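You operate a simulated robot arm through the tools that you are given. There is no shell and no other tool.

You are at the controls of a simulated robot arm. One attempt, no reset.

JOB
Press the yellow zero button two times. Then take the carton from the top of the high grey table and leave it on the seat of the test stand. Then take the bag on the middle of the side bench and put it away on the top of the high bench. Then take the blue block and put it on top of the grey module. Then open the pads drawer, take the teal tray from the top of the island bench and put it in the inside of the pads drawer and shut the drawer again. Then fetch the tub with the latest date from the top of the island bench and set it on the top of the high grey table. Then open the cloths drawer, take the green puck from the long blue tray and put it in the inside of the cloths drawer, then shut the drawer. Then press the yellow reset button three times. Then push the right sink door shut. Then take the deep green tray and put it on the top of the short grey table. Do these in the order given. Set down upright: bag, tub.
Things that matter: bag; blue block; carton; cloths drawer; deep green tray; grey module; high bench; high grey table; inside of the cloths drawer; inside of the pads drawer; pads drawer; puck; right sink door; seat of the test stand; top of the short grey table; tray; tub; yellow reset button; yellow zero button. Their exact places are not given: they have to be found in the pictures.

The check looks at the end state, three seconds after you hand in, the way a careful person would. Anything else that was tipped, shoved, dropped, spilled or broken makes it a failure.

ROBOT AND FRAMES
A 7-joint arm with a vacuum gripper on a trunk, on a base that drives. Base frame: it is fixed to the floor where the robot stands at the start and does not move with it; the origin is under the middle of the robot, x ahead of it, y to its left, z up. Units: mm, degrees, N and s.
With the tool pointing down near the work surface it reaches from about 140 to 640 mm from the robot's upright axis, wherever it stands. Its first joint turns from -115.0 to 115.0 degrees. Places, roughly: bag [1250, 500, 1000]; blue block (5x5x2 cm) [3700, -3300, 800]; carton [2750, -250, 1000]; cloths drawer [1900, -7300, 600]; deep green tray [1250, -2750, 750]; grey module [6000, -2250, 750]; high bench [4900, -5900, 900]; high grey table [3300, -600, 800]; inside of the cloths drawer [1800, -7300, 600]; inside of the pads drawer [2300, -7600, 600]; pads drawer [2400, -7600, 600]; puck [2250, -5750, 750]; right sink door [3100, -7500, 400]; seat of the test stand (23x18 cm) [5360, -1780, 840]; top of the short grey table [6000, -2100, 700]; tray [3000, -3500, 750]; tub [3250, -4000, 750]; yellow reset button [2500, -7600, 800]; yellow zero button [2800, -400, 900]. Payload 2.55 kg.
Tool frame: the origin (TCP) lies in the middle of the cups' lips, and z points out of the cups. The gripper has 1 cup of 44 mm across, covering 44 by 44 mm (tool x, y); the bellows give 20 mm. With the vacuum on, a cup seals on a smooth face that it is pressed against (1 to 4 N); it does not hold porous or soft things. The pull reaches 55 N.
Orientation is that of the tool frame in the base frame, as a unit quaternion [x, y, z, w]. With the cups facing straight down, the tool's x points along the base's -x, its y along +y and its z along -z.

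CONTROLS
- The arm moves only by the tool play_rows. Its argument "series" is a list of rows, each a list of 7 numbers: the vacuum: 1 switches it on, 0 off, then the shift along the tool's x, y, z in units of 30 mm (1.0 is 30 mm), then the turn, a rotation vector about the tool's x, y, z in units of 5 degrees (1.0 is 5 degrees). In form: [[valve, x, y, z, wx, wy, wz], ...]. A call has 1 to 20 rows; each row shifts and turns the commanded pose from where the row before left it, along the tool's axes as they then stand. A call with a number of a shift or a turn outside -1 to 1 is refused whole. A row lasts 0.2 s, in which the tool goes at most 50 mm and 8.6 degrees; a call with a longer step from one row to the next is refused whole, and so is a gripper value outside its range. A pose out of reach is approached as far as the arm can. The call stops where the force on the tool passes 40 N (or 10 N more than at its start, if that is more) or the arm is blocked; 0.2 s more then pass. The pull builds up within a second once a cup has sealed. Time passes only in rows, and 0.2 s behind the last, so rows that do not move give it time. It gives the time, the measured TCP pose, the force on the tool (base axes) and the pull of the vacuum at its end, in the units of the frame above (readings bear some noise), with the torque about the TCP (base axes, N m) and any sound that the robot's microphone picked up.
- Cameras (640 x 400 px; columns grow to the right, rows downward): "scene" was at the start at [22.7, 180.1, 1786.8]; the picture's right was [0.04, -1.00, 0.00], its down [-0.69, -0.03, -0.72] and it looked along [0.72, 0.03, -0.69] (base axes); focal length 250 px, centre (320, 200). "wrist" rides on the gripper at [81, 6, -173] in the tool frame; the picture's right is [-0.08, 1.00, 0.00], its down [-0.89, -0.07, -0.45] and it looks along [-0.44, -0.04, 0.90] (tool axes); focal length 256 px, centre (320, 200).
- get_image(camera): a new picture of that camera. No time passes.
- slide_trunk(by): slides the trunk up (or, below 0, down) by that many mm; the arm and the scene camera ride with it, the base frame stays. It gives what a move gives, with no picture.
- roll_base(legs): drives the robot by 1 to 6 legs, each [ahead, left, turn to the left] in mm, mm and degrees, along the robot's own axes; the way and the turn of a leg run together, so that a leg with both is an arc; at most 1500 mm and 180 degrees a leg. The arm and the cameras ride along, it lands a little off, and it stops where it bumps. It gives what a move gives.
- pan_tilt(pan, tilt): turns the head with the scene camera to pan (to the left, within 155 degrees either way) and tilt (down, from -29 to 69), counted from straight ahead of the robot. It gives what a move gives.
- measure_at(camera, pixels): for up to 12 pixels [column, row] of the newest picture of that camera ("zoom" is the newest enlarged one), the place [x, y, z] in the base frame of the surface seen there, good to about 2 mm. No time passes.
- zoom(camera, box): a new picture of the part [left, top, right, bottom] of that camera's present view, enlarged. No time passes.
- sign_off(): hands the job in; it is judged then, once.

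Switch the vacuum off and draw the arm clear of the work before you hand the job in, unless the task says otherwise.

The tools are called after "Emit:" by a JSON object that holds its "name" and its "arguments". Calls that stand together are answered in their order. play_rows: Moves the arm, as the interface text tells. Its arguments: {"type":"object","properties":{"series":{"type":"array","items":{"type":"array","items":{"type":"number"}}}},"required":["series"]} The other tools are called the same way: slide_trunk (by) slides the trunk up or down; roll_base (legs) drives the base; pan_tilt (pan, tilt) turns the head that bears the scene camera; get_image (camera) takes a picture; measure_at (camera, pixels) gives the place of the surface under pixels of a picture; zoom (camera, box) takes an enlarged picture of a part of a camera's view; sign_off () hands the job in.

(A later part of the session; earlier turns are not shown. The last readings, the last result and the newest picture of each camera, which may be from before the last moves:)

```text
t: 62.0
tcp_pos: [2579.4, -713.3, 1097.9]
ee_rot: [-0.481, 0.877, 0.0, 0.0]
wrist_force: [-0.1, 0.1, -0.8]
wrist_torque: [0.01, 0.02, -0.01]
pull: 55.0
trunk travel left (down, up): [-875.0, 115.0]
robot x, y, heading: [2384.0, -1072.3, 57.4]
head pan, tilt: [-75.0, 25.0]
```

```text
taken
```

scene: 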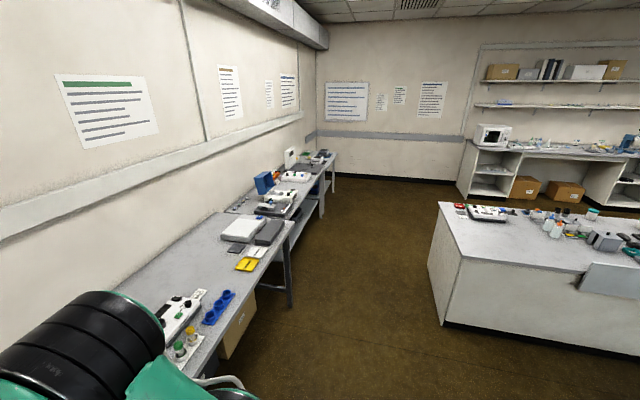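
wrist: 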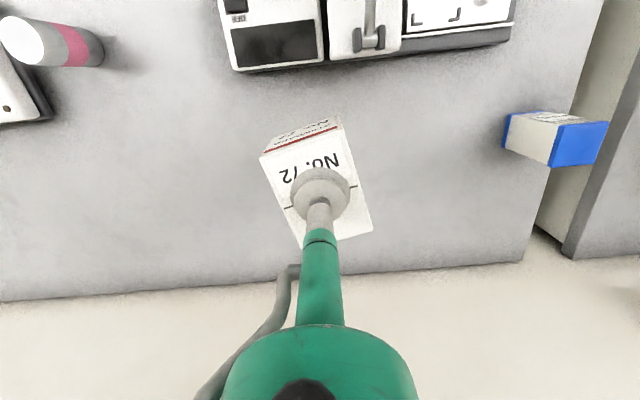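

The aisle is clear. I drive 2500 mm to the right along it and look at the bench there.

Emit:
{"name": "roll_base", "arguments": {"legs": [[0, -1250, 0], [0, -1250, 0]]}}

Emit:
{"name": "pan_tilt", "arguments": {"pan": -25, "tilt": 35}}

Emit:
{"name": "get_image", "arguments": {"camera": "scene"}}

```text
t: 74.3
tcp_pos: [4702.9, -2077.4, 1097.5]
ee_rot: [-0.478, 0.878, 0.0, 0.0]
wrist_force: [-0.3, -0.2, -1.6]
wrist_torque: [0.04, 0.0, 0.04]
pull: 54.2
trunk travel left (down, up): [-875.0, 115.0]
robot x, y, heading: [4509.1, -2431.9, 56.9]
head pan, tilt: [-75.0, 25.0]
```

```text
t: 75.5
tcp_pos: [4701.9, -2076.7, 1098.8]
ee_rot: [-0.478, 0.878, -0.001, 0.0]
wrist_force: [0.7, 0.6, -0.2]
wrist_torque: [0.02, -0.01, -0.02]
pull: 54.6
trunk travel left (down, up): [-875.0, 115.0]
robot x, y, heading: [4509.7, -2435.5, 57.0]
head pan, tilt: [-25.0, 35.0]
```

```text
taken
```

scene: 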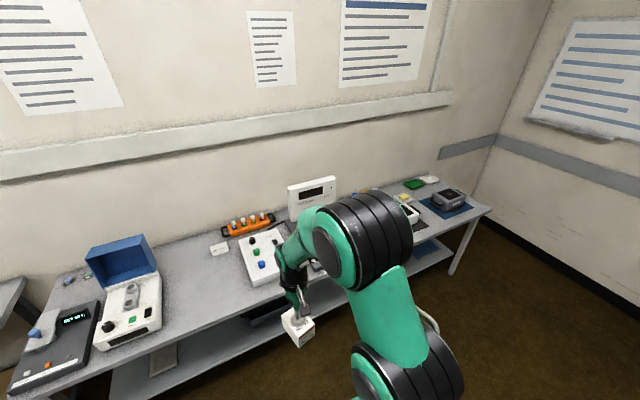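

The test stand is hidden behind the arm. I look at the zoomed right part and measure the table.

Emit:
{"name": "zoom", "arguments": {"camera": "scene", "box": [210, 150, 490, 325]}}

Emit:
{"name": "measure_at", "arguments": {"camera": "scene", "pixels": [[313, 195], [265, 270], [240, 310], [180, 340], [405, 210], [450, 195], [440, 215], [480, 210], [415, 185], [130, 250], [150, 280], [455, 270]]}}

```text
2.29 times, centred on (350, 238) of scene
```

zoom: 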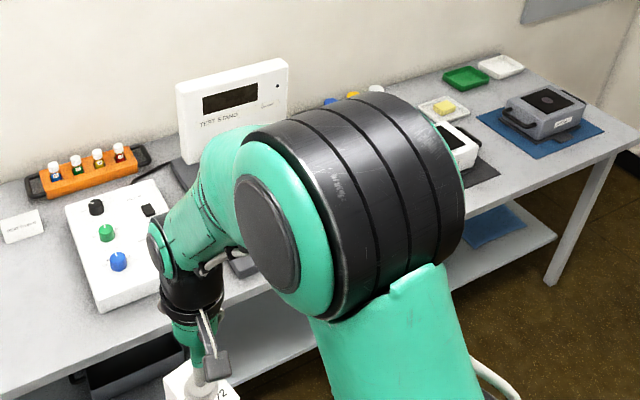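

```text
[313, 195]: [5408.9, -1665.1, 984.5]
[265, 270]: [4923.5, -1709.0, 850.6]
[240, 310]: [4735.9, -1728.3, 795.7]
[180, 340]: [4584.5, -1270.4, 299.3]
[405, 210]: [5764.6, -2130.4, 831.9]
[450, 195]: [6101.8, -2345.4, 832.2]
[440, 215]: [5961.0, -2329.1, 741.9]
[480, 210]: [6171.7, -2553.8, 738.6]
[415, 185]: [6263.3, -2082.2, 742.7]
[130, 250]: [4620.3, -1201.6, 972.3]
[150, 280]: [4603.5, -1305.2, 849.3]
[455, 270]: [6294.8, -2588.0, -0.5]
```

I move 500 mm further right to see the stand's seat past the arm.

Emit:
{"name": "roll_base", "arguments": {"legs": [[0, -650, 0]]}}

Emit:
{"name": "pan_tilt", "arguments": {"pan": 10, "tilt": 45}}

Emit:
{"name": "get_image", "arguments": {"camera": "scene"}}

Emit:
{"name": "zoom", "arguments": {"camera": "scene", "box": [190, 130, 390, 255]}}

```text
t: 79.1
tcp_pos: [5251.9, -2434.7, 1098.2]
ee_rot: [-0.478, 0.879, 0.0, 0.0]
wrist_force: [0.7, -0.4, -1.0]
wrist_torque: [-0.03, 0.03, -0.02]
pull: 55.6
trunk travel left (down, up): [-875.0, 115.0]
robot x, y, heading: [5059.4, -2785.5, 57.3]
head pan, tilt: [-25.0, 35.0]
```

```text
t: 80.1
tcp_pos: [5252.7, -2432.3, 1097.9]
ee_rot: [-0.477, 0.879, 0.0, 0.0]
wrist_force: [-0.7, 0.5, -0.9]
wrist_torque: [0.02, -0.02, 0.01]
pull: 54.8
trunk travel left (down, up): [-875.0, 115.0]
robot x, y, heading: [5059.6, -2788.9, 57.2]
head pan, tilt: [10.0, 45.0]
```

```text
taken
```

scene: 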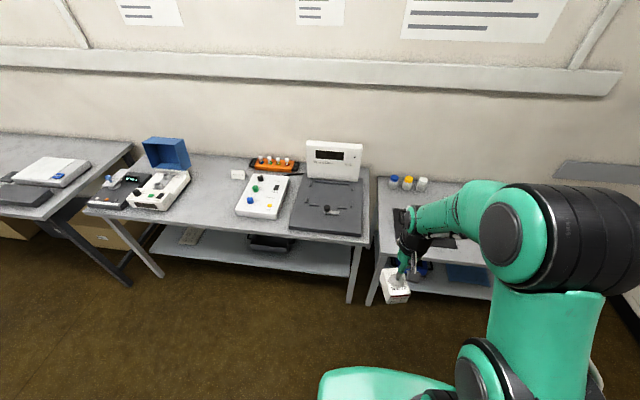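

```text
3.20 times, centred on (290, 192) of scene
```

zoom: 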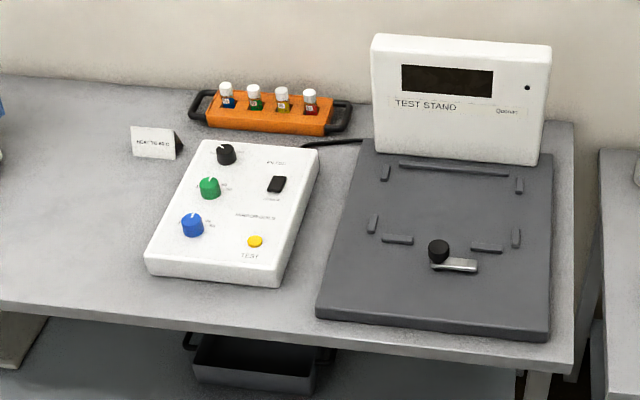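

The test stand's seat is the area on the dark plate framed by small raised marks, zoom (385-520,165-245). I measure it, the lever and table edges.

Emit:
{"name": "measure_at", "arguments": {"camera": "zoom", "pixels": [[385, 172], [519, 185], [373, 223], [516, 238], [397, 239], [487, 247], [450, 205], [438, 243], [453, 168], [438, 320], [325, 315], [560, 360]]}}

Emit:
{"name": "measure_at", "arguments": {"camera": "scene", "pixels": [[366, 243], [350, 300], [380, 265], [362, 180], [290, 243], [405, 185], [160, 270], [95, 208]]}}

```text
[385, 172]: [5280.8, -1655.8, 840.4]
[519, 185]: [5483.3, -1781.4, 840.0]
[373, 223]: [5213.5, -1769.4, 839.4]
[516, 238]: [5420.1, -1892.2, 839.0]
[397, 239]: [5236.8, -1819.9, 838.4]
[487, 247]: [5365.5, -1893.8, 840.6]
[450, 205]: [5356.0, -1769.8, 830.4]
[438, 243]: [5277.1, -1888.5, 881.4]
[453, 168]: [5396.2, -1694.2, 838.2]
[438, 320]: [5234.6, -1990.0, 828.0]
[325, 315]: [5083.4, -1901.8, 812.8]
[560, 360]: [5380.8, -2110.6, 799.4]
```

```text
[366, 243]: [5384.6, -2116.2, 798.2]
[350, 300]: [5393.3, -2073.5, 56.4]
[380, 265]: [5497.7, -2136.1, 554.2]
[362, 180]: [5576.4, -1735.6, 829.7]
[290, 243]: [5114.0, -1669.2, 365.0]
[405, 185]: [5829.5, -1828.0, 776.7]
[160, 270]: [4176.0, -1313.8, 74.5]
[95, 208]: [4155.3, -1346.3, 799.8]
```

Seat centre is about (5352,-1775), plate at z=830; the carton is 60 high. I drive 450 ahead and 303 left so the seat is about 560 straight ahead.

Emit:
{"name": "roll_base", "arguments": {"legs": [[450, 303, 0]]}}

Emit:
{"name": "get_image", "arguments": {"camera": "wrist"}}

Emit:
{"name": "pan_tilt", "arguments": {"pan": -20, "tilt": 50}}

Emit:
{"name": "get_image", "arguments": {"camera": "scene"}}

```text
t: 83.2
tcp_pos: [5233.5, -1888.9, 1098.7]
ee_rot: [-0.485, 0.875, 0.0, 0.0]
wrist_force: [0.5, 0.3, -1.1]
wrist_torque: [0.0, 0.04, 0.0]
pull: 54.4
trunk travel left (down, up): [-875.0, 115.0]
robot x, y, heading: [5041.7, -2248.0, 57.9]
head pan, tilt: [10.0, 45.0]
```

```text
taken
```

wrist: 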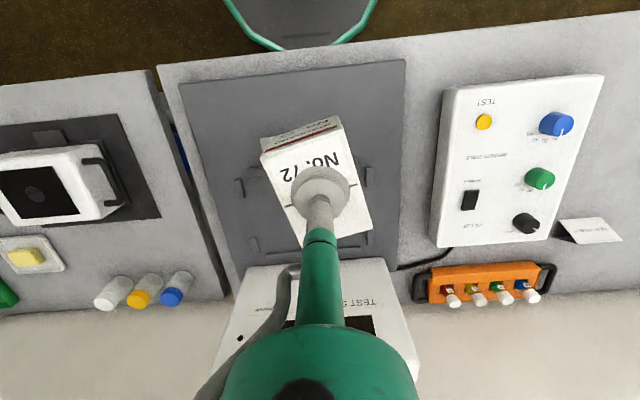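

```text
t: 84.2
tcp_pos: [5232.5, -1890.1, 1097.9]
ee_rot: [-0.484, 0.875, 0.0, 0.0]
wrist_force: [0.1, -0.9, -0.8]
wrist_torque: [0.01, 0.0, 0.0]
pull: 54.8
trunk travel left (down, up): [-875.0, 115.0]
robot x, y, heading: [5043.7, -2247.2, 58.1]
head pan, tilt: [-20.0, 50.0]
```

```text
taken
```

scene: 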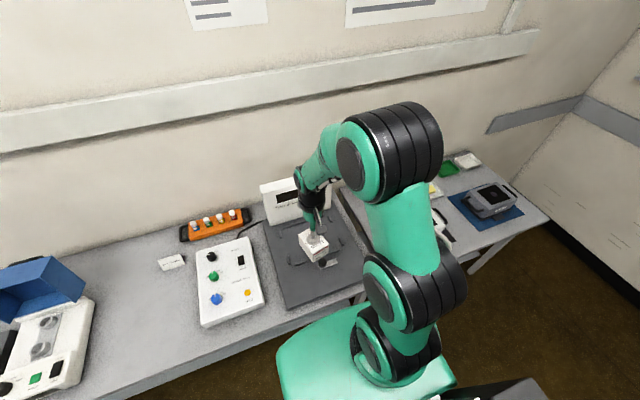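

I move the carton 160 mm ahead and 40 mm right over the seat centre, then check.

Emit:
{"name": "play_rows", "arguments": {"series": [[1, -0.89, -0.222, 0, 0, 0, 0], [1, -0.89, -0.222, 0, 0, 0, 0], [1, -0.89, -0.222, 0, 0, 0, 0], [1, -0.89, -0.222, 0, 0, 0, 0], [1, -0.89, -0.222, 0, 0, 0, 0], [1, -0.89, -0.222, 0, 0, 0, 0], [1, 0, 0, 0.5, 0, 0, 0], [1, 0, 0, 1, 0, 0, 0], [1, 0, 0, 1, 0, 0, 0], [1, 0, 0, 1, 0, 0, 0], [1, 0, 0, 1, 0, 0, 0], [1, 0, 0, 0, 0, 0, 0]]}}

Emit:
{"name": "get_image", "arguments": {"camera": "wrist"}}

Emit:
{"name": "zoom", "arguments": {"camera": "scene", "box": [230, 140, 400, 310]}}

```text
t: 86.8
tcp_pos: [5350.3, -1777.5, 963.4]
ee_rot: [-0.485, 0.874, 0.0, 0.0]
wrist_force: [0.4, 0.3, -0.7]
wrist_torque: [0.03, 0.0, -0.01]
pull: 54.5
trunk travel left (down, up): [-875.0, 115.0]
robot x, y, heading: [5042.7, -2244.8, 58.2]
head pan, tilt: [-20.0, 50.0]
```

```text
taken
```

wrist: 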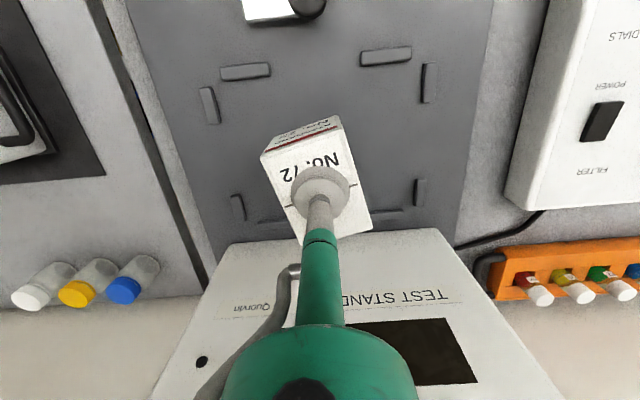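

```text
2.35 times, centred on (315, 225) of scene
```

zoom: 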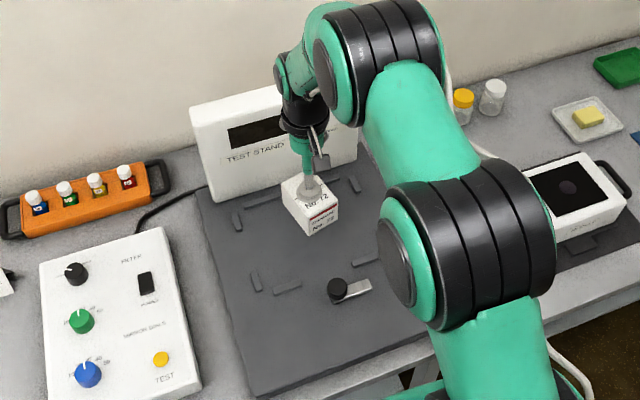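

The carton hangs centred over the seat. I lower it 66 mm and then feel for contact.

Emit:
{"name": "play_rows", "arguments": {"series": [[1, 0, 0, 1, 0, 0, 0], [1, 0, 0, 0.8, 0, 0, 0], [1, 0, 0, 0.4, 0, 0, 0], [1, 0, 0, 0.1, 0, 0, 0], [1, 0, 0, 0, 0, 0, 0]]}}

Emit:
{"name": "play_rows", "arguments": {"series": [[1, 0, 0, 0.07, 0, 0, 0], [1, 0, 0, 0, 0, 0, 0]]}}

```text
t: 88.0
tcp_pos: [5352.1, -1774.2, 895.2]
ee_rot: [-0.485, 0.874, 0.0, -0.001]
wrist_force: [-0.7, -0.1, -0.5]
wrist_torque: [0.02, -0.01, 0.0]
pull: 54.8
trunk travel left (down, up): [-875.0, 115.0]
robot x, y, heading: [5043.5, -2246.9, 58.0]
head pan, tilt: [-20.0, 50.0]
```

```text
t: 88.6
tcp_pos: [5352.0, -1774.7, 892.7]
ee_rot: [-0.485, 0.875, 0.0, 0.0]
wrist_force: [0.0, -0.2, -1.0]
wrist_torque: [0.02, -0.03, 0.0]
pull: 54.8
trunk travel left (down, up): [-875.0, 115.0]
robot x, y, heading: [5047.1, -2254.2, 58.2]
head pan, tilt: [-20.0, 50.0]
```

No contact yet at 892.7; a few more small steps.

Emit:
{"name": "play_rows", "arguments": {"series": [[1, 0, 0, 0.07, 0, 0, 0], [1, 0, 0, 0.07, 0, 0, 0], [1, 0, 0, 0, 0, 0, 0]]}}

Emit:
{"name": "play_rows", "arguments": {"series": [[1, 0, 0, 0.05, 0, 0, 0], [1, 0, 0, 0, 0, 0, 0]]}}

```text
t: 89.4
tcp_pos: [5352.9, -1773.8, 890.7]
ee_rot: [-0.485, 0.875, 0.001, 0.002]
wrist_force: [-1.1, 0.9, 5.5]
wrist_torque: [0.0, 0.02, -0.03]
pull: 55.2
trunk travel left (down, up): [-875.0, 115.0]
robot x, y, heading: [5042.1, -2252.1, 58.1]
head pan, tilt: [-20.0, 50.0]
```

```text
t: 90.0
tcp_pos: [5352.9, -1775.6, 889.1]
ee_rot: [-0.486, 0.874, 0.002, 0.002]
wrist_force: [-2.2, 2.9, 11.9]
wrist_torque: [-0.08, 0.11, 0.02]
pull: 54.9
trunk travel left (down, up): [-875.0, 115.0]
robot x, y, heading: [5043.7, -2248.1, 57.9]
head pan, tilt: [-20.0, 50.0]
```

The carton rests on the seat (12 N). I release the vacuum, wait, and lift away.

Emit:
{"name": "play_rows", "arguments": {"series": [[0, 0, 0, -0.05, 0, 0, 0], [0, 0, 0, 0, 0, 0, 0], [0, 0, 0, 0, 0, 0, 0], [0, 0, 0, 0, 0, 0, 0], [0, 0, 0, 0, 0, 0, 0], [0, 0, 0, -0.1, 0, 0, 0], [0, 0, 0, -0.2, 0, 0, 0], [0, 0, 0, -0.5, 0, 0, 0], [0, 0, 0, -1, 0, 0, 0], [0, 0, 0, -1, 0, 0, 0], [0, 0, 0, -1, 0, 0, 0], [0, 0, 0, -1, 0, 0, 0], [0, 0, 0, -1, 0, 0, 0], [0, 0, 0, 0, 0, 0, 0]]}}

Emit:
{"name": "get_image", "arguments": {"camera": "wrist"}}

```text
t: 93.0
tcp_pos: [5353.7, -1774.8, 1061.6]
ee_rot: [-0.484, 0.875, 0.0, -0.001]
wrist_force: [0.1, -0.4, 0.0]
wrist_torque: [-0.01, 0.04, -0.02]
pull: 0.1
trunk travel left (down, up): [-875.0, 115.0]
robot x, y, heading: [5046.6, -2247.9, 57.8]
head pan, tilt: [-20.0, 50.0]
```

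```text
taken
```

wrist: 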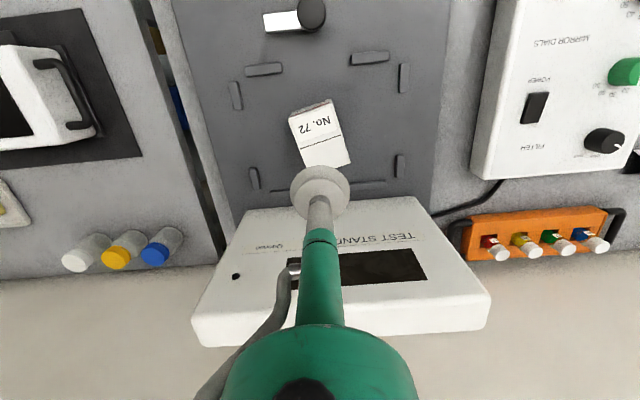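

The carton stands on the seat. Now I retract the arm, back off, and drive left along the aisle to the side bench for the bag.

Emit:
{"name": "play_rows", "arguments": {"series": [[0, 1, 0, 0, 0, 0, 0], [0, 1, 0, 0, 0, 0, 0], [0, 1, 0, 0, 0, 0, 0], [0, 1, 0, 0, 0, 0, 0], [0, 1, 0, 0, 0, 0, 0], [0, 0, 0, -1, 0, 0, 0], [0, 0, 0, -1, 0, 0, 0]]}}

Emit:
{"name": "roll_base", "arguments": {"legs": [[-440, 0, 0], [0, 1140, 0], [0, 1140, 0], [0, 1140, 0], [0, 1140, 0]]}}

Emit:
{"name": "pan_tilt", "arguments": {"pan": 15, "tilt": 45}}

Emit:
{"name": "get_image", "arguments": {"camera": "scene"}}

```text
t: 94.6
tcp_pos: [5270.0, -1904.1, 1118.3]
ee_rot: [-0.485, 0.875, -0.001, 0.0]
wrist_force: [1.0, 0.9, 0.1]
wrist_torque: [-0.03, -0.05, -0.01]
pull: 0.1
trunk travel left (down, up): [-875.0, 115.0]
robot x, y, heading: [5042.5, -2248.5, 57.6]
head pan, tilt: [-20.0, 50.0]
```

```text
t: 118.8
tcp_pos: [1196.2, 119.1, 1119.7]
ee_rot: [-0.48, 0.877, 0.0, 0.0]
wrist_force: [-0.3, 0.1, 0.0]
wrist_torque: [0.02, 0.0, -0.03]
pull: 0.1
trunk travel left (down, up): [-875.0, 115.0]
robot x, y, heading: [967.3, -224.5, 57.6]
head pan, tilt: [-20.0, 50.0]
```

```text
t: 119.8
tcp_pos: [1198.1, 118.4, 1119.2]
ee_rot: [-0.48, 0.877, 0.0, -0.001]
wrist_force: [-0.2, -0.7, 0.6]
wrist_torque: [-0.01, -0.01, 0.02]
pull: 0.0
trunk travel left (down, up): [-875.0, 115.0]
robot x, y, heading: [969.1, -226.6, 57.3]
head pan, tilt: [15.0, 45.0]
```

```text
taken
```

scene: 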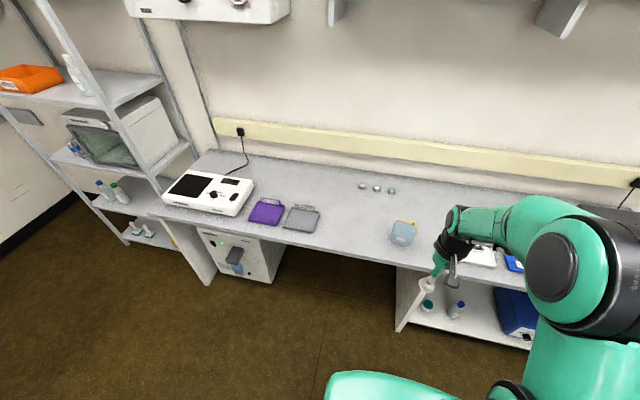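

The bag is at (403,232). I zoom in to see its shape.

Emit:
{"name": "zoom", "arguments": {"camera": "scene", "box": [360, 195, 450, 265]}}

Emit:
{"name": "get_image", "arguments": {"camera": "wrist"}}

Emit:
{"name": "measure_at", "arguments": {"camera": "scene", "pixels": [[395, 226], [412, 226], [397, 240], [412, 240], [403, 222], [415, 222], [403, 232], [403, 246], [385, 245], [330, 247]]}}

```text
5.71 times, centred on (405, 230) of scene
```

zoom: 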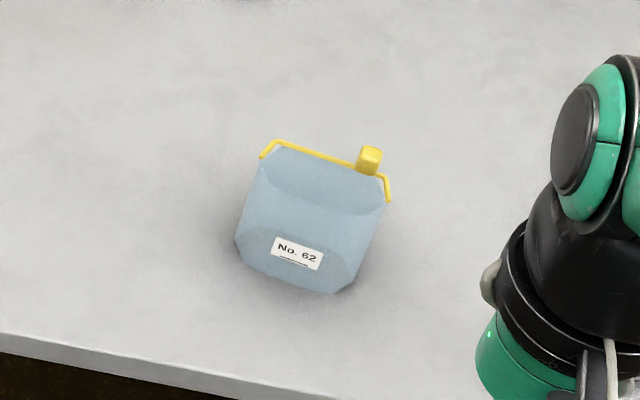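

```text
taken
```

wrist: 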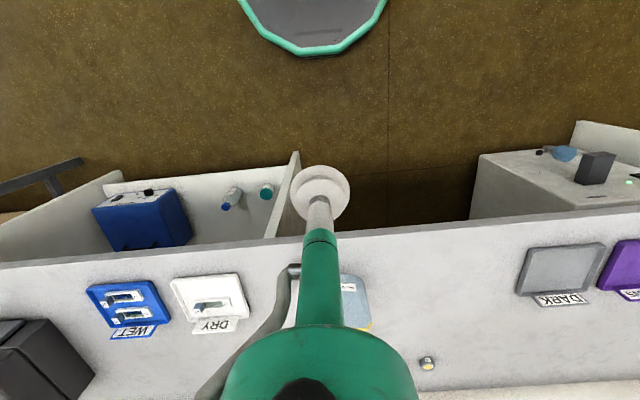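

```text
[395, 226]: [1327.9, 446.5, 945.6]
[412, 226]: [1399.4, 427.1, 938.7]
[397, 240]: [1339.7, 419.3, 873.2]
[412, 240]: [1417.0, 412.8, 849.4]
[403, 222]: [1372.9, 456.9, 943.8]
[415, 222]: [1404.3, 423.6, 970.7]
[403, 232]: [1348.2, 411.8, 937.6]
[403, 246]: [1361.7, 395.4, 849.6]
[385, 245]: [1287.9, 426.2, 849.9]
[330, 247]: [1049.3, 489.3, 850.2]
```

The bag is a standing sample bag with a yellow wire and tab near the top. I drive closer to examine it with the wrist camera.

Emit:
{"name": "roll_base", "arguments": {"legs": [[230, -90, 0]]}}

Emit:
{"name": "get_image", "arguments": {"camera": "wrist"}}

Emit:
{"name": "get_image", "arguments": {"camera": "scene"}}

```text
t: 121.6
tcp_pos: [1396.0, 265.1, 1118.2]
ee_rot: [-0.481, 0.877, 0.0, 0.0]
wrist_force: [-0.2, 0.6, 0.7]
wrist_torque: [-0.01, -0.04, 0.02]
pull: 0.0
trunk travel left (down, up): [-875.0, 115.0]
robot x, y, heading: [1169.5, -75.9, 57.5]
head pan, tilt: [15.0, 45.0]
```

```text
taken
```

wrist: 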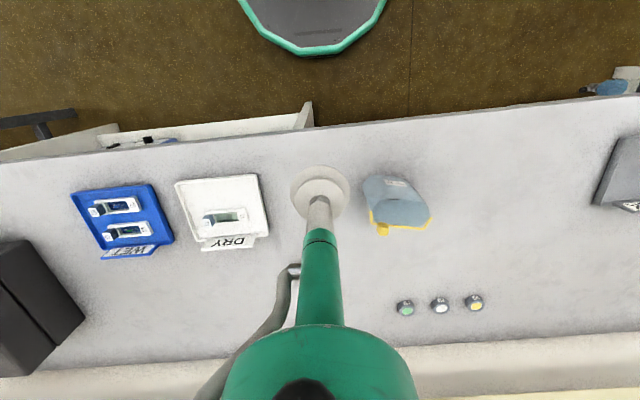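

```text
taken
```

scene: 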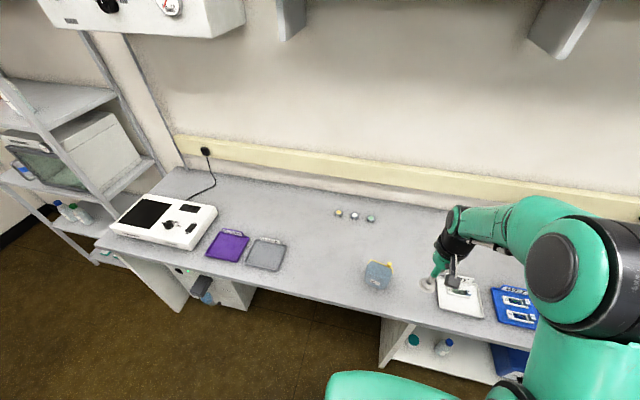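

Emit:
{"name": "zoom", "arguments": {"camera": "wrist", "box": [345, 160, 445, 245]}}

Emit:
{"name": "zoom", "arguments": {"camera": "scene", "box": [345, 245, 415, 305]}}

```text
4.71 times, centred on (395, 202) of wrist
```

zoom: 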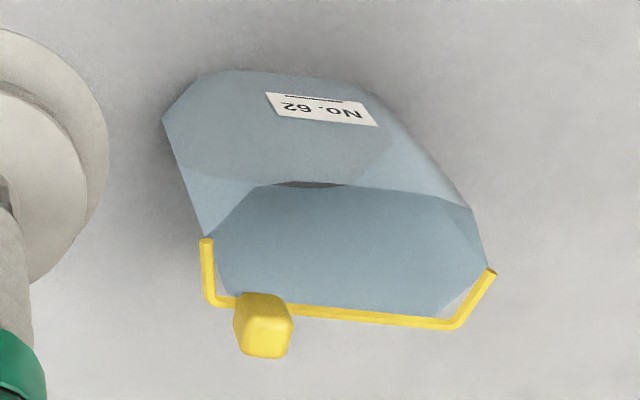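

```text
6.67 times, centred on (380, 275) of scene
```

zoom: 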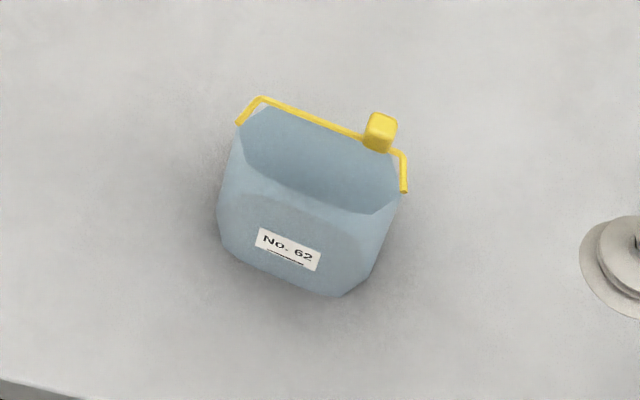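

I measure the bag's surfaces from the scene zoom: front face, upper face, wire and tab.

Emit:
{"name": "measure_at", "arguments": {"camera": "zoom", "pixels": [[320, 150], [270, 130], [370, 165], [300, 180], [350, 195], [270, 215], [330, 240], [240, 200], [370, 250], [380, 130], [320, 115], [290, 270]]}}

Emit:
{"name": "zoom", "arguments": {"camera": "wrist", "box": [345, 160, 445, 245]}}

Emit:
{"name": "measure_at", "arguments": {"camera": "zoom", "pixels": [[330, 290], [330, 250], [330, 210], [250, 250], [430, 230], [430, 290], [310, 184], [200, 160], [300, 130], [400, 160], [200, 100], [263, 320]]}}

```text
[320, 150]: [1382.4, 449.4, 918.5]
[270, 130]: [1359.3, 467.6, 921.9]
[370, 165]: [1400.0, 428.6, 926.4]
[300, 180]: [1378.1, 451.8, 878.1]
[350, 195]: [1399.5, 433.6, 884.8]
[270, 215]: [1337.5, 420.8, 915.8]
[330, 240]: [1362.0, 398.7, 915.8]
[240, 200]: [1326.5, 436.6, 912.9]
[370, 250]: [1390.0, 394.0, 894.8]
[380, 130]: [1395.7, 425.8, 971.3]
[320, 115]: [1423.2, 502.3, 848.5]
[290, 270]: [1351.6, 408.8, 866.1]
```

```text
4.71 times, centred on (395, 202) of wrist
```

zoom: 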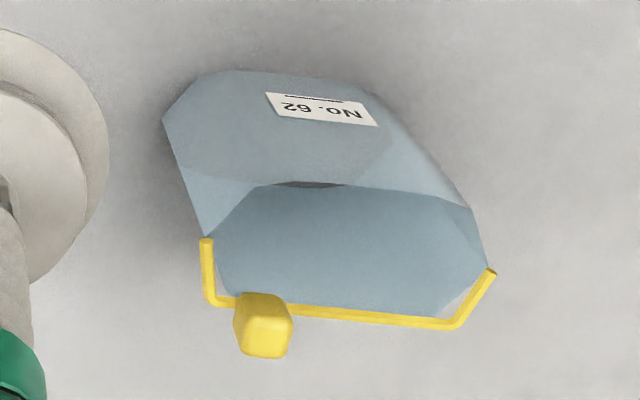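

```text
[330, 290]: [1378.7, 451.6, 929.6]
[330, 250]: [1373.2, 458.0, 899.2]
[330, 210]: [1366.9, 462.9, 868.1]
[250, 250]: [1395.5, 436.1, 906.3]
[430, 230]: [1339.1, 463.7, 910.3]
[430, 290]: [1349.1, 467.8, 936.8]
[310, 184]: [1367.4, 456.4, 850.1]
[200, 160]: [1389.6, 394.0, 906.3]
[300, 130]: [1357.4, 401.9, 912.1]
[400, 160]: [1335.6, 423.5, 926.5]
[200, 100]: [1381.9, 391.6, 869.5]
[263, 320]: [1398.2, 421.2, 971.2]
```

The bag is an open-topped thin-walled bag; its front face with the label looks flat and smooth. I sample more points on that face to get its plane.

Emit:
{"name": "zoom", "arguments": {"camera": "scene", "box": [360, 258, 400, 294]}}

```text
11.11 times, centred on (380, 276) of scene
```

zoom: 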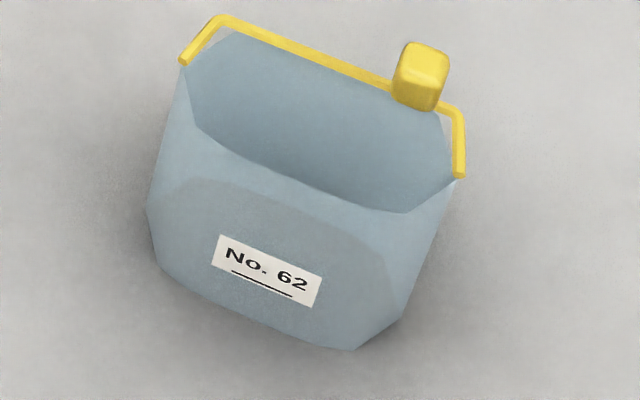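

Emit:
{"name": "measure_at", "arguments": {"camera": "zoom", "pixels": [[200, 170], [280, 195], [360, 225], [190, 210], [270, 225], [350, 255], [200, 260], [260, 285], [340, 320], [375, 290], [240, 165], [310, 190]]}}

Emit:
{"name": "measure_at", "arguments": {"camera": "zoom", "pixels": [[190, 95], [450, 165], [395, 210], [230, 150], [165, 180], [425, 270], [155, 265], [350, 345], [300, 50], [420, 75], [185, 60], [458, 175]]}}

```text
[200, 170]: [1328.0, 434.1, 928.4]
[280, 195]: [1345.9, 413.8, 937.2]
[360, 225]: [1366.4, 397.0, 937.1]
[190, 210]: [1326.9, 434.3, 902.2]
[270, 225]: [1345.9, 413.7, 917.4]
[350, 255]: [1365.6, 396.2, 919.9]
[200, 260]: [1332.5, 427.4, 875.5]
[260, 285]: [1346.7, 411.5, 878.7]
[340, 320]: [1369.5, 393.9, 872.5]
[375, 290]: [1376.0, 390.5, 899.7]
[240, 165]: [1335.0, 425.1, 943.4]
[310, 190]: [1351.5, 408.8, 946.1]
```

```text
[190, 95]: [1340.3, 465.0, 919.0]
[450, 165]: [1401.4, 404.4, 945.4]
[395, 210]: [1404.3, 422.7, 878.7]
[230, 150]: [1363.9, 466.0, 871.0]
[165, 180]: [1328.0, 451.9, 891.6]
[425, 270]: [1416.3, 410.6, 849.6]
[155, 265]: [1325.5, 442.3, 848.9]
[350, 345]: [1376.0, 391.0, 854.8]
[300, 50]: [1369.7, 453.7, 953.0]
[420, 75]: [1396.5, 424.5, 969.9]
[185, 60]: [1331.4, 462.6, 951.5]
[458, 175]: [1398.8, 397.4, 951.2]
```

The front face is vertical, nearly flat, centred near (1348,412) with inward normal heading about 48°. I'll grip it with the tool horizontal, so I turn the base to 48° and step back and left so the face is about 620 straight ahead.

Emit:
{"name": "roll_base", "arguments": {"legs": [[-140, 0, 0], [0, 0, -9.5], [0, 194, 0]]}}

Emit:
{"name": "play_rows", "arguments": {"series": [[0, 0, 0, 0, 0, 0, 1], [0, 0, 0, 0, 0, 0, 1], [0, 0, 0, 0, 0, 0, 1], [0, 0, 0, 0, 0, 0, 1], [0, 0, 0, 0, 0, 0, 1], [0, 0, 0, 0, 0, 0, 1], [0, 0, 0, 0, 0, 0, 1], [0, 0, 0, 0, 0, 0, 1], [0, 0, 0, 0, 0, 0, 1], [0, 0, 0, 0, 0, 0, 1], [0, 0, 0, 0, 0, 0, 1], [0, 0, 0, 0, 0, 0, 1], [0, 0, 0, 0, 0, 0, 1], [0, 0, 0, 0, 0, 0, 1], [0, 0, 0, 0, 0, 0, 1], [0, 0, 0, 0, 0, 0, 1], [0, 0, 0, 0, 0, 0, 1], [0, 0, 0, 0, 0, 0, 1]]}}

```text
t: 124.8
tcp_pos: [1236.9, 235.4, 1119.3]
ee_rot: [-0.404, 0.915, 0.0, 0.0]
wrist_force: [0.3, -0.8, -0.5]
wrist_torque: [-0.05, 0.0, -0.01]
pull: 0.1
trunk travel left (down, up): [-875.0, 115.0]
robot x, y, heading: [950.4, -65.3, 47.4]
head pan, tilt: [15.0, 45.0]
```

```text
t: 128.6
tcp_pos: [1236.7, 234.9, 1118.2]
ee_rot: [0.363, 0.932, 0.0, 0.0]
wrist_force: [0.2, 0.3, 0.4]
wrist_torque: [0.01, 0.02, 0.01]
pull: 0.0
trunk travel left (down, up): [-875.0, 115.0]
robot x, y, heading: [952.8, -63.0, 47.7]
head pan, tilt: [15.0, 45.0]
```

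Rolled 90° without trouble; I roll the other 90° so the camera will be above the tool.

Emit:
{"name": "play_rows", "arguments": {"series": [[0, 0, 0, 0, 0, 0, 1], [0, 0, 0, 0, 0, 0, 1], [0, 0, 0, 0, 0, 0, 1], [0, 0, 0, 0, 0, 0, 1], [0, 0, 0, 0, 0, 0, 1], [0, 0, 0, 0, 0, 0, 1], [0, 0, 0, 0, 0, 0, 1], [0, 0, 0, 0, 0, 0, 1], [0, 0, 0, 0, 0, 0, 1], [0, 0, 0, 0, 0, 0, 1], [0, 0, 0, 0, 0, 0, 1], [0, 0, 0, 0, 0, 0, 1], [0, 0, 0, 0, 0, 0, 1], [0, 0, 0, 0, 0, 0, 1], [0, 0, 0, 0, 0, 0, 1], [0, 0, 0, 0, 0, 0, 1], [0, 0, 0, 0, 0, 0, 1], [0, 0, 0, 0, 0, 0, 1]]}}

```text
t: 132.4
tcp_pos: [1248.4, 219.6, 1114.5]
ee_rot: [0.912, 0.409, -0.006, -0.01]
wrist_force: [0.0, -0.5, 0.2]
wrist_torque: [0.04, 0.0, 0.03]
pull: 0.0
out of reach, approached as far as the arm can: row 17, 18
trunk travel left (down, up): [-875.0, 115.0]
robot x, y, heading: [951.6, -70.5, 47.6]
head pan, tilt: [15.0, 45.0]
```

The roll hits the joint limit near 180°, so I roll back 45°; the camera will then sit up-left, still clear. Then I extend ahead to about 560 mm from the axis.

Emit:
{"name": "play_rows", "arguments": {"series": [[0, 0, 0, 0, 0, 0, -1], [0, 0, 0, 0, 0, 0, -1], [0, 0, 0, 0, 0, 0, -1], [0, 0, 0, 0, 0, 0, -1], [0, 0, 0, 0, 0, 0, -1], [0, 0, 0, 0, 0, 0, -1], [0, 0, 0, 0, 0, 0, -1], [0, 0, 0, 0, 0, 0, -1], [0, 0, 0, 0, 0, 0, -1], [0, 0.707, 0.707, 0, 0, 0, 0], [0, 0.707, 0.707, 0, 0, 0, 0], [0, 0.707, 0.707, 0, 0, 0, 0], [0, 0.707, 0.707, 0, 0, 0, 0], [0, 0.707, 0.707, 0, 0, 0, 0], [0, 0, 0, 0, 0, 0, 0]]}}

```text
t: 135.6
tcp_pos: [1350.5, 330.2, 1117.0]
ee_rot: [0.69, 0.724, 0.0, 0.0]
wrist_force: [0.5, 0.2, 0.0]
wrist_torque: [0.02, -0.05, -0.01]
pull: 0.1
trunk travel left (down, up): [-875.0, 115.0]
robot x, y, heading: [951.3, -62.2, 47.7]
head pan, tilt: [15.0, 45.0]
```

Now tilt the tool 90° to horizontal in two steps.

Emit:
{"name": "play_rows", "arguments": {"series": [[0, 0, 0, 0, -0.707, 0.707, 0], [0, 0, 0, 0, -0.707, 0.707, 0], [0, 0, 0, 0, -0.707, 0.707, 0], [0, 0, 0, 0, -0.707, 0.707, 0], [0, 0, 0, 0, -0.707, 0.707, 0], [0, 0, 0, 0, -0.707, 0.707, 0], [0, 0, 0, 0, -0.707, 0.707, 0], [0, 0, 0, 0, -0.707, 0.707, 0], [0, 0, 0, 0, -0.707, 0.707, 0], [0, 0, 0, 0, 0, 0, 0]]}}

Emit:
{"name": "play_rows", "arguments": {"series": [[0, 0, 0, 0, -0.707, 0.707, 0], [0, 0, 0, 0, -0.707, 0.707, 0], [0, 0, 0, 0, -0.707, 0.707, 0], [0, 0, 0, 0, -0.707, 0.707, 0], [0, 0, 0, 0, -0.707, 0.707, 0], [0, 0, 0, 0, -0.707, 0.707, 0], [0, 0, 0, 0, -0.707, 0.707, 0], [0, 0, 0, 0, -0.707, 0.707, 0], [0, 0, 0, 0, -0.707, 0.707, 0], [0, 0, 0, 0, 0, 0, 0]]}}

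Emit:
{"name": "get_image", "arguments": {"camera": "wrist"}}

Emit:
{"name": "get_image", "arguments": {"camera": "scene"}}

```text
t: 137.8
tcp_pos: [1364.1, 331.7, 1102.9]
ee_rot: [0.654, 0.677, 0.337, 0.009]
wrist_force: [-0.1, 0.1, 0.2]
wrist_torque: [-0.01, -0.03, -0.01]
pull: 0.2
out of reach, approached as far as the arm can: row 9
trunk travel left (down, up): [-875.0, 115.0]
robot x, y, heading: [953.9, -63.2, 47.5]
head pan, tilt: [15.0, 45.0]
```

```text
t: 140.0
tcp_pos: [1368.5, 314.3, 1112.1]
ee_rot: [0.503, 0.53, 0.682, 0.03]
wrist_force: [-0.6, -0.7, 0.2]
wrist_torque: [0.02, -0.01, -0.02]
pull: 0.1
out of reach, approached as far as the arm can: row 1, 2
trunk travel left (down, up): [-875.0, 115.0]
robot x, y, heading: [956.1, -64.4, 47.3]
head pan, tilt: [15.0, 45.0]
```

```text
taken
```

wrist: 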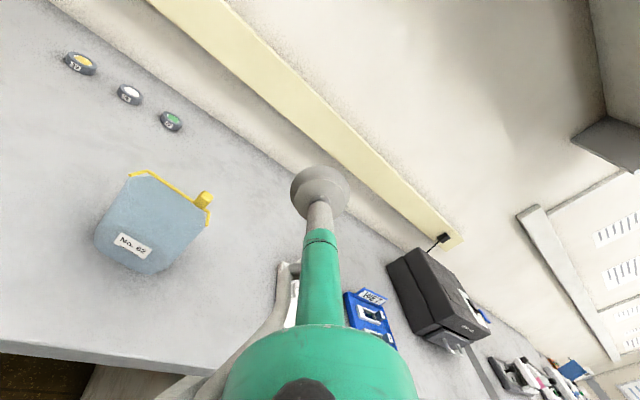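

```text
taken
```

scene: 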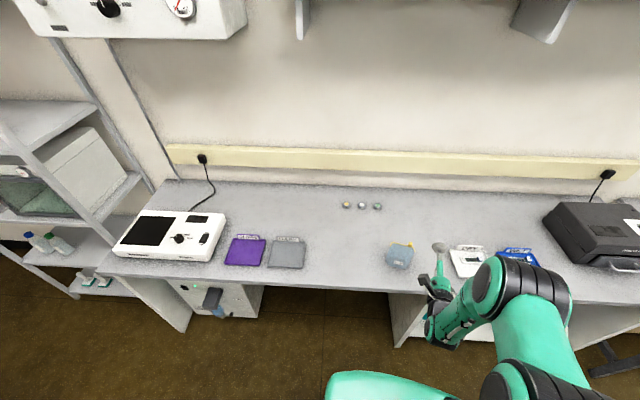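

The tool is about horizontal but 4° off in heading and pitch. I correct it, shift the base 80 mm left, and measure the bench edge.

Emit:
{"name": "play_rows", "arguments": {"series": [[0, 0, 0, 0, -0.04, 0.56, 0], [0, 0, 0, 0, -0.04, 0.56, 0], [0, 0, 0, 0, 0, 0, 0], [0, 0, 0, 0, 0, 0, 0]]}}

Emit:
{"name": "measure_at", "arguments": {"camera": "scene", "pixels": [[310, 280], [360, 284], [400, 292], [440, 246], [432, 330], [445, 340], [428, 281], [395, 255], [410, 249]]}}

Emit:
{"name": "roll_base", "arguments": {"legs": [[-20, 80, 0]]}}

Emit:
{"name": "get_image", "arguments": {"camera": "wrist"}}

```text
t: 141.0
tcp_pos: [1369.2, 314.6, 1111.5]
ee_rot: [0.469, 0.529, 0.707, 0.005]
wrist_force: [-0.5, -0.1, -0.9]
wrist_torque: [-0.02, 0.01, -0.01]
pull: 0.1
trunk travel left (down, up): [-875.0, 115.0]
robot x, y, heading: [954.8, -62.4, 47.6]
head pan, tilt: [15.0, 45.0]
```

```text
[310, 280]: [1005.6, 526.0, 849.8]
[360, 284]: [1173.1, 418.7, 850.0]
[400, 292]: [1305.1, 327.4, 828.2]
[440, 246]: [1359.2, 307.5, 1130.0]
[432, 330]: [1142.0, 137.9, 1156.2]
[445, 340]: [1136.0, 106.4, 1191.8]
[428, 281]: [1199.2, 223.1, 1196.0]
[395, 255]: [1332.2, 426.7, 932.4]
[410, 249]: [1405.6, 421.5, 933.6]
```

```text
t: 142.0
tcp_pos: [1294.5, 355.1, 1112.2]
ee_rot: [0.469, 0.53, 0.707, 0.005]
wrist_force: [0.2, -0.1, -0.4]
wrist_torque: [0.0, -0.01, -0.01]
pull: 0.0
trunk travel left (down, up): [-875.0, 115.0]
robot x, y, heading: [878.3, -24.7, 47.6]
head pan, tilt: [15.0, 45.0]
```

```text
taken
```

wrist: 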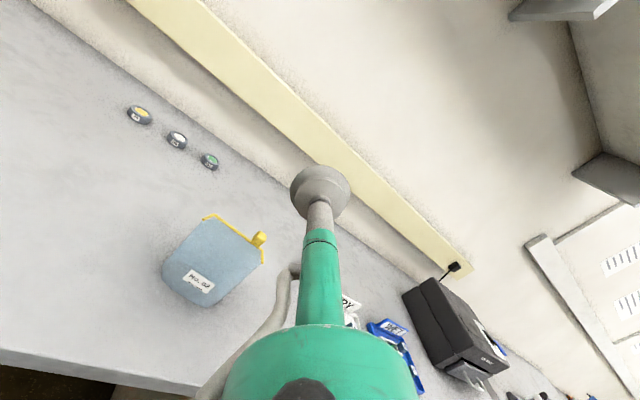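

Tool direction is (0.67,0.74,0), lateral error about 2 mm, and the face 78 mm ahead. I lower the trunk 209 mm to bring the cup to mid height of the face.

Emit:
{"name": "slide_trunk", "arguments": {"by": -209}}

Emit:
{"name": "get_image", "arguments": {"camera": "wrist"}}

Emit:
{"name": "pan_tilt", "arguments": {"pan": 5, "tilt": 50}}

Emit:
{"name": "get_image", "arguments": {"camera": "scene"}}

```text
t: 144.3
tcp_pos: [1295.9, 355.4, 903.4]
ee_rot: [0.469, 0.529, 0.707, 0.006]
wrist_force: [0.3, 0.2, -1.1]
wrist_torque: [0.01, -0.01, -0.01]
pull: 0.1
trunk travel left (down, up): [-666.0, 324.0]
robot x, y, heading: [883.0, -25.9, 47.9]
head pan, tilt: [15.0, 45.0]
```

```text
taken
```

wrist: 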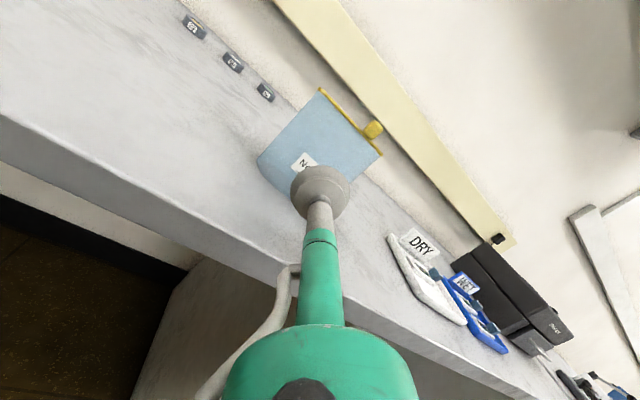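

```text
t: 145.0
tcp_pos: [1296.3, 355.1, 903.9]
ee_rot: [0.469, 0.529, 0.707, 0.006]
wrist_force: [-0.1, 0.2, 0.3]
wrist_torque: [0.01, 0.02, 0.01]
pull: 0.1
trunk travel left (down, up): [-666.0, 324.0]
robot x, y, heading: [880.7, -23.2, 47.7]
head pan, tilt: [5.0, 50.0]
```

```text
taken
```

scene: 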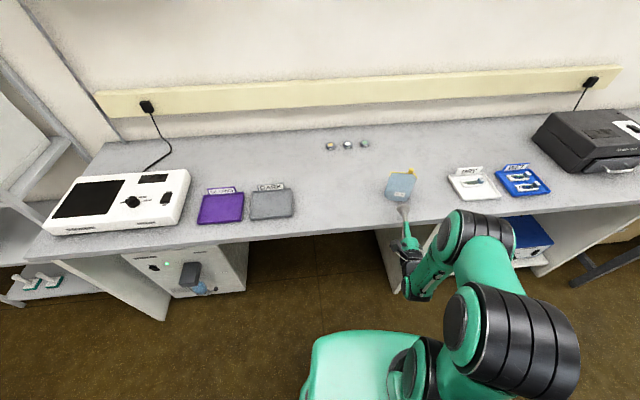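

I recheck the face with the wrist camera: points on the bag front around the label at (305,162).

Emit:
{"name": "measure_at", "arguments": {"camera": "wrist", "pixels": [[305, 160], [285, 150], [300, 125], [325, 120], [345, 150], [365, 165], [350, 170], [275, 170], [320, 150]]}}

```text
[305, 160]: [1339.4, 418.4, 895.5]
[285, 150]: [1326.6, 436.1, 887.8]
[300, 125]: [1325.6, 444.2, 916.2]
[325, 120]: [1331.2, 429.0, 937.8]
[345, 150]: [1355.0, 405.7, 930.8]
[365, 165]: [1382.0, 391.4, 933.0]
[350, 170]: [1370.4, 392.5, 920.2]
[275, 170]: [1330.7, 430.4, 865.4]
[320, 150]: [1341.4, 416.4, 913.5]
```

Contact expected after about 77 mm. I advance 69 mm, then in small steps with the vacuum on.

Emit:
{"name": "play_rows", "arguments": {"series": [[0, 0, 0, 1, 0, 0, 0], [0, 0, 0, 1, 0, 0, 0], [1, 0, 0, 0.3, 0, 0, 0], [1, 0, 0, 0.1, 0, 0, 0], [1, 0, 0, 0.1, 0, 0, 0], [1, 0, 0, 0.1, 0, 0, 0], [1, 0, 0, 0, 0, 0, 0], [1, 0, 0, 0, 0, 0, 0], [1, 0, 0, 0, 0, 0, 0]]}}

```text
t: 147.0
tcp_pos: [1348.8, 412.7, 902.8]
ee_rot: [0.469, 0.529, 0.707, 0.005]
wrist_force: [-0.1, 0.5, 0.0]
wrist_torque: [-0.01, -0.01, 0.0]
pull: 55.3
trunk travel left (down, up): [-666.0, 324.0]
robot x, y, heading: [877.4, -27.4, 47.8]
head pan, tilt: [5.0, 50.0]
```

Sealed with 55 N. I lift by sliding the trunk up 60 mm first and check.

Emit:
{"name": "slide_trunk", "arguments": {"by": 60}}

Emit:
{"name": "get_image", "arguments": {"camera": "wrist"}}

Emit:
{"name": "get_image", "arguments": {"camera": "scene"}}

```text
t: 148.0
tcp_pos: [1348.2, 413.6, 961.8]
ee_rot: [0.469, 0.529, 0.707, 0.006]
wrist_force: [-0.7, 0.1, -0.2]
wrist_torque: [0.01, -0.01, 0.0]
pull: 54.8
trunk travel left (down, up): [-726.0, 264.0]
robot x, y, heading: [882.2, -27.8, 47.6]
head pan, tilt: [5.0, 50.0]
```

```text
taken
```

wrist: 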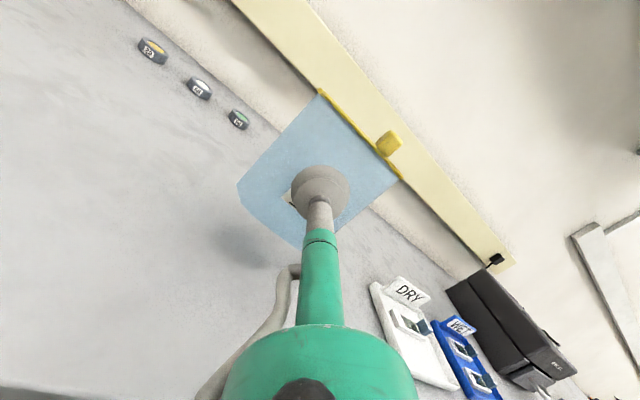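

```text
taken
```

scene: 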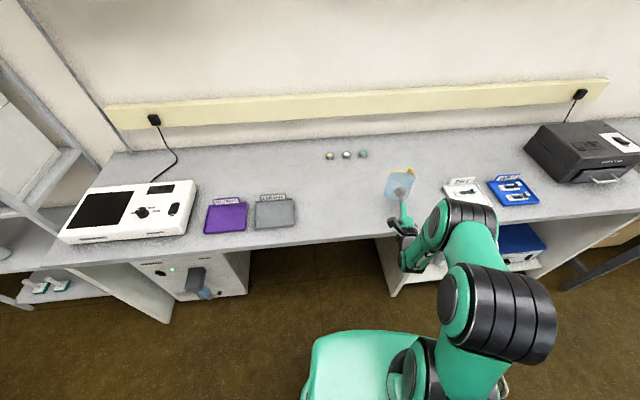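

The bag is up. I raise another 150 mm, back off the base 250 mm, and look around to plan the route to the high bench.

Emit:
{"name": "slide_trunk", "arguments": {"by": 150}}

Emit:
{"name": "roll_base", "arguments": {"legs": [[-350, 0, 0]]}}

Emit:
{"name": "pan_tilt", "arguments": {"pan": -90, "tilt": 25}}

Emit:
{"name": "get_image", "arguments": {"camera": "scene"}}

Emit:
{"name": "measure_at", "arguments": {"camera": "scene", "pixels": [[320, 100], [320, 130], [320, 160], [320, 200], [320, 250], [200, 150], [200, 200], [440, 150], [440, 200], [440, 250], [560, 200], [560, 300]]}}

```text
t: 149.7
tcp_pos: [1349.0, 413.7, 1111.9]
ee_rot: [0.469, 0.529, 0.707, 0.006]
wrist_force: [-1.1, 0.0, 0.3]
wrist_torque: [0.01, 0.0, 0.02]
pull: 55.3
trunk travel left (down, up): [-876.0, 114.0]
robot x, y, heading: [880.7, -20.9, 47.5]
head pan, tilt: [5.0, 50.0]
```

```text
t: 152.0
tcp_pos: [1110.2, 153.3, 1113.3]
ee_rot: [0.468, 0.529, 0.708, 0.004]
wrist_force: [0.4, 0.3, 0.2]
wrist_torque: [0.01, 0.04, -0.03]
pull: 55.2
trunk travel left (down, up): [-876.0, 114.0]
robot x, y, heading: [642.8, -284.2, 48.1]
head pan, tilt: [5.0, 50.0]
```

```text
t: 153.7
tcp_pos: [1111.4, 155.2, 1113.1]
ee_rot: [0.469, 0.53, 0.707, 0.004]
wrist_force: [-0.5, -0.6, -0.5]
wrist_torque: [-0.02, 0.03, 0.03]
pull: 55.0
trunk travel left (down, up): [-876.0, 114.0]
robot x, y, heading: [643.5, -285.8, 47.9]
head pan, tilt: [-90.0, 25.0]
```

```text
taken
```

scene: 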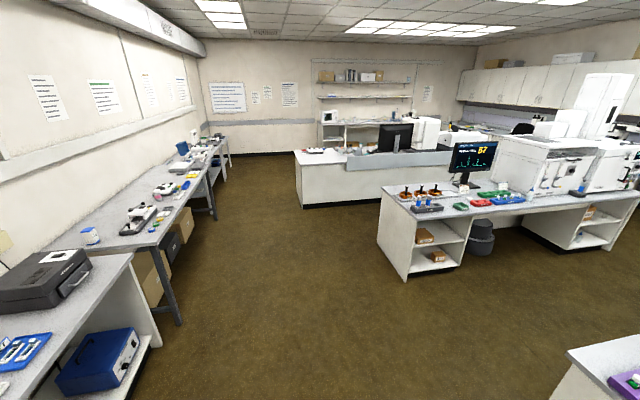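

```text
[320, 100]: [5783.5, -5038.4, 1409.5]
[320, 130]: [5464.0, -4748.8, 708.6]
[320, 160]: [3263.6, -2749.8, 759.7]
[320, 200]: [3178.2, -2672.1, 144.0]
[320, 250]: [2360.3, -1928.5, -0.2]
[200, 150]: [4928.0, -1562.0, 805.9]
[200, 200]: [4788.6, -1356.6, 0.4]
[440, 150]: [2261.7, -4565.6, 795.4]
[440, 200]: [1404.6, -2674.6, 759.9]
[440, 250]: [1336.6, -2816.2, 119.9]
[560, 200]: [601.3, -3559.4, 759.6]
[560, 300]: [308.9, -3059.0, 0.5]
```

The layout is clear: room axes run along -32° and 58°. I turn to face along the aisle (-32°), shift left to mid-aisle and drive 5 m toward the back wall.

Emit:
{"name": "roll_base", "arguments": {"legs": [[0, 0, -80], [0, 200, 0], [1250, 0, 0], [1250, 0, 0]]}}

Emit:
{"name": "pan_tilt", "arguments": {"pan": 0, "tilt": 25}}

Emit:
{"name": "get_image", "arguments": {"camera": "scene"}}

```text
t: 170.5
tcp_pos: [3396.7, -1773.9, 1114.0]
ee_rot: [0.698, 0.113, 0.544, 0.452]
wrist_force: [0.4, 0.1, -0.4]
wrist_torque: [0.0, 0.03, 0.01]
pull: 55.1
trunk travel left (down, up): [-876.0, 114.0]
robot x, y, heading: [2869.9, -1402.1, -30.6]
head pan, tilt: [-90.0, 25.0]
```

```text
t: 172.2
tcp_pos: [3396.1, -1773.4, 1112.8]
ee_rot: [0.698, 0.113, 0.545, 0.451]
wrist_force: [-0.3, -0.7, -0.5]
wrist_torque: [0.04, 0.02, -0.03]
pull: 54.8
trunk travel left (down, up): [-876.0, 114.0]
robot x, y, heading: [2869.5, -1400.8, -31.1]
head pan, tilt: [0.0, 25.0]
```

```text
taken
```

scene: 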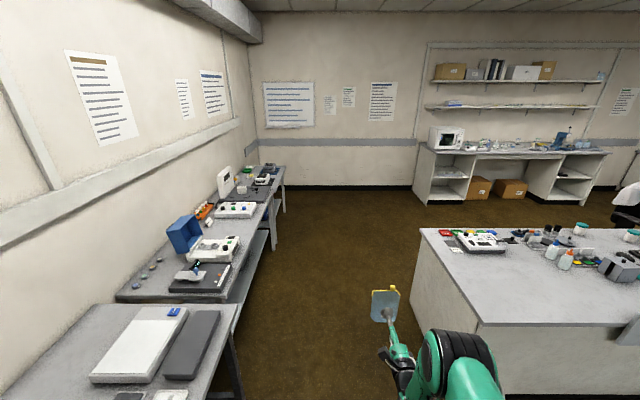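

I measure the back-wall bench and the island counter for the route.

Emit:
{"name": "measure_at", "arguments": {"camera": "scene", "pixels": [[440, 152], [520, 150], [560, 153], [600, 155], [430, 200], [545, 205], [600, 200], [475, 235], [600, 240], [418, 230], [480, 325], [500, 145]]}}

Emit:
{"name": "zoom", "arguments": {"camera": "scene", "box": [410, 110, 620, 220]}}

```text
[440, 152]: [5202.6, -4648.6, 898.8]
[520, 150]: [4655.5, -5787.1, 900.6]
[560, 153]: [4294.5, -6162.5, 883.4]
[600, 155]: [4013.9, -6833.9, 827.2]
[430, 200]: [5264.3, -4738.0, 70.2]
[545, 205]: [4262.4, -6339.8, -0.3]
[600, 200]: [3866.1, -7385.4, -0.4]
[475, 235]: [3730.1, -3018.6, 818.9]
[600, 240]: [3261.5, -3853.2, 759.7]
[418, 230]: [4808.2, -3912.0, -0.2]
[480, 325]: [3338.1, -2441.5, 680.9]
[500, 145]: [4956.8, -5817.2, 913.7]
```

```text
3.05 times, centred on (515, 165) of scene
```

zoom: 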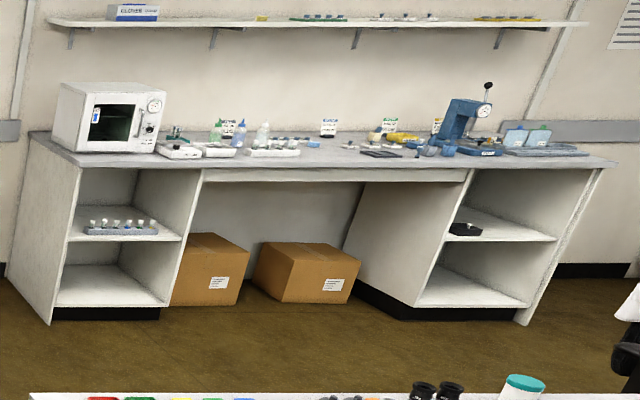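

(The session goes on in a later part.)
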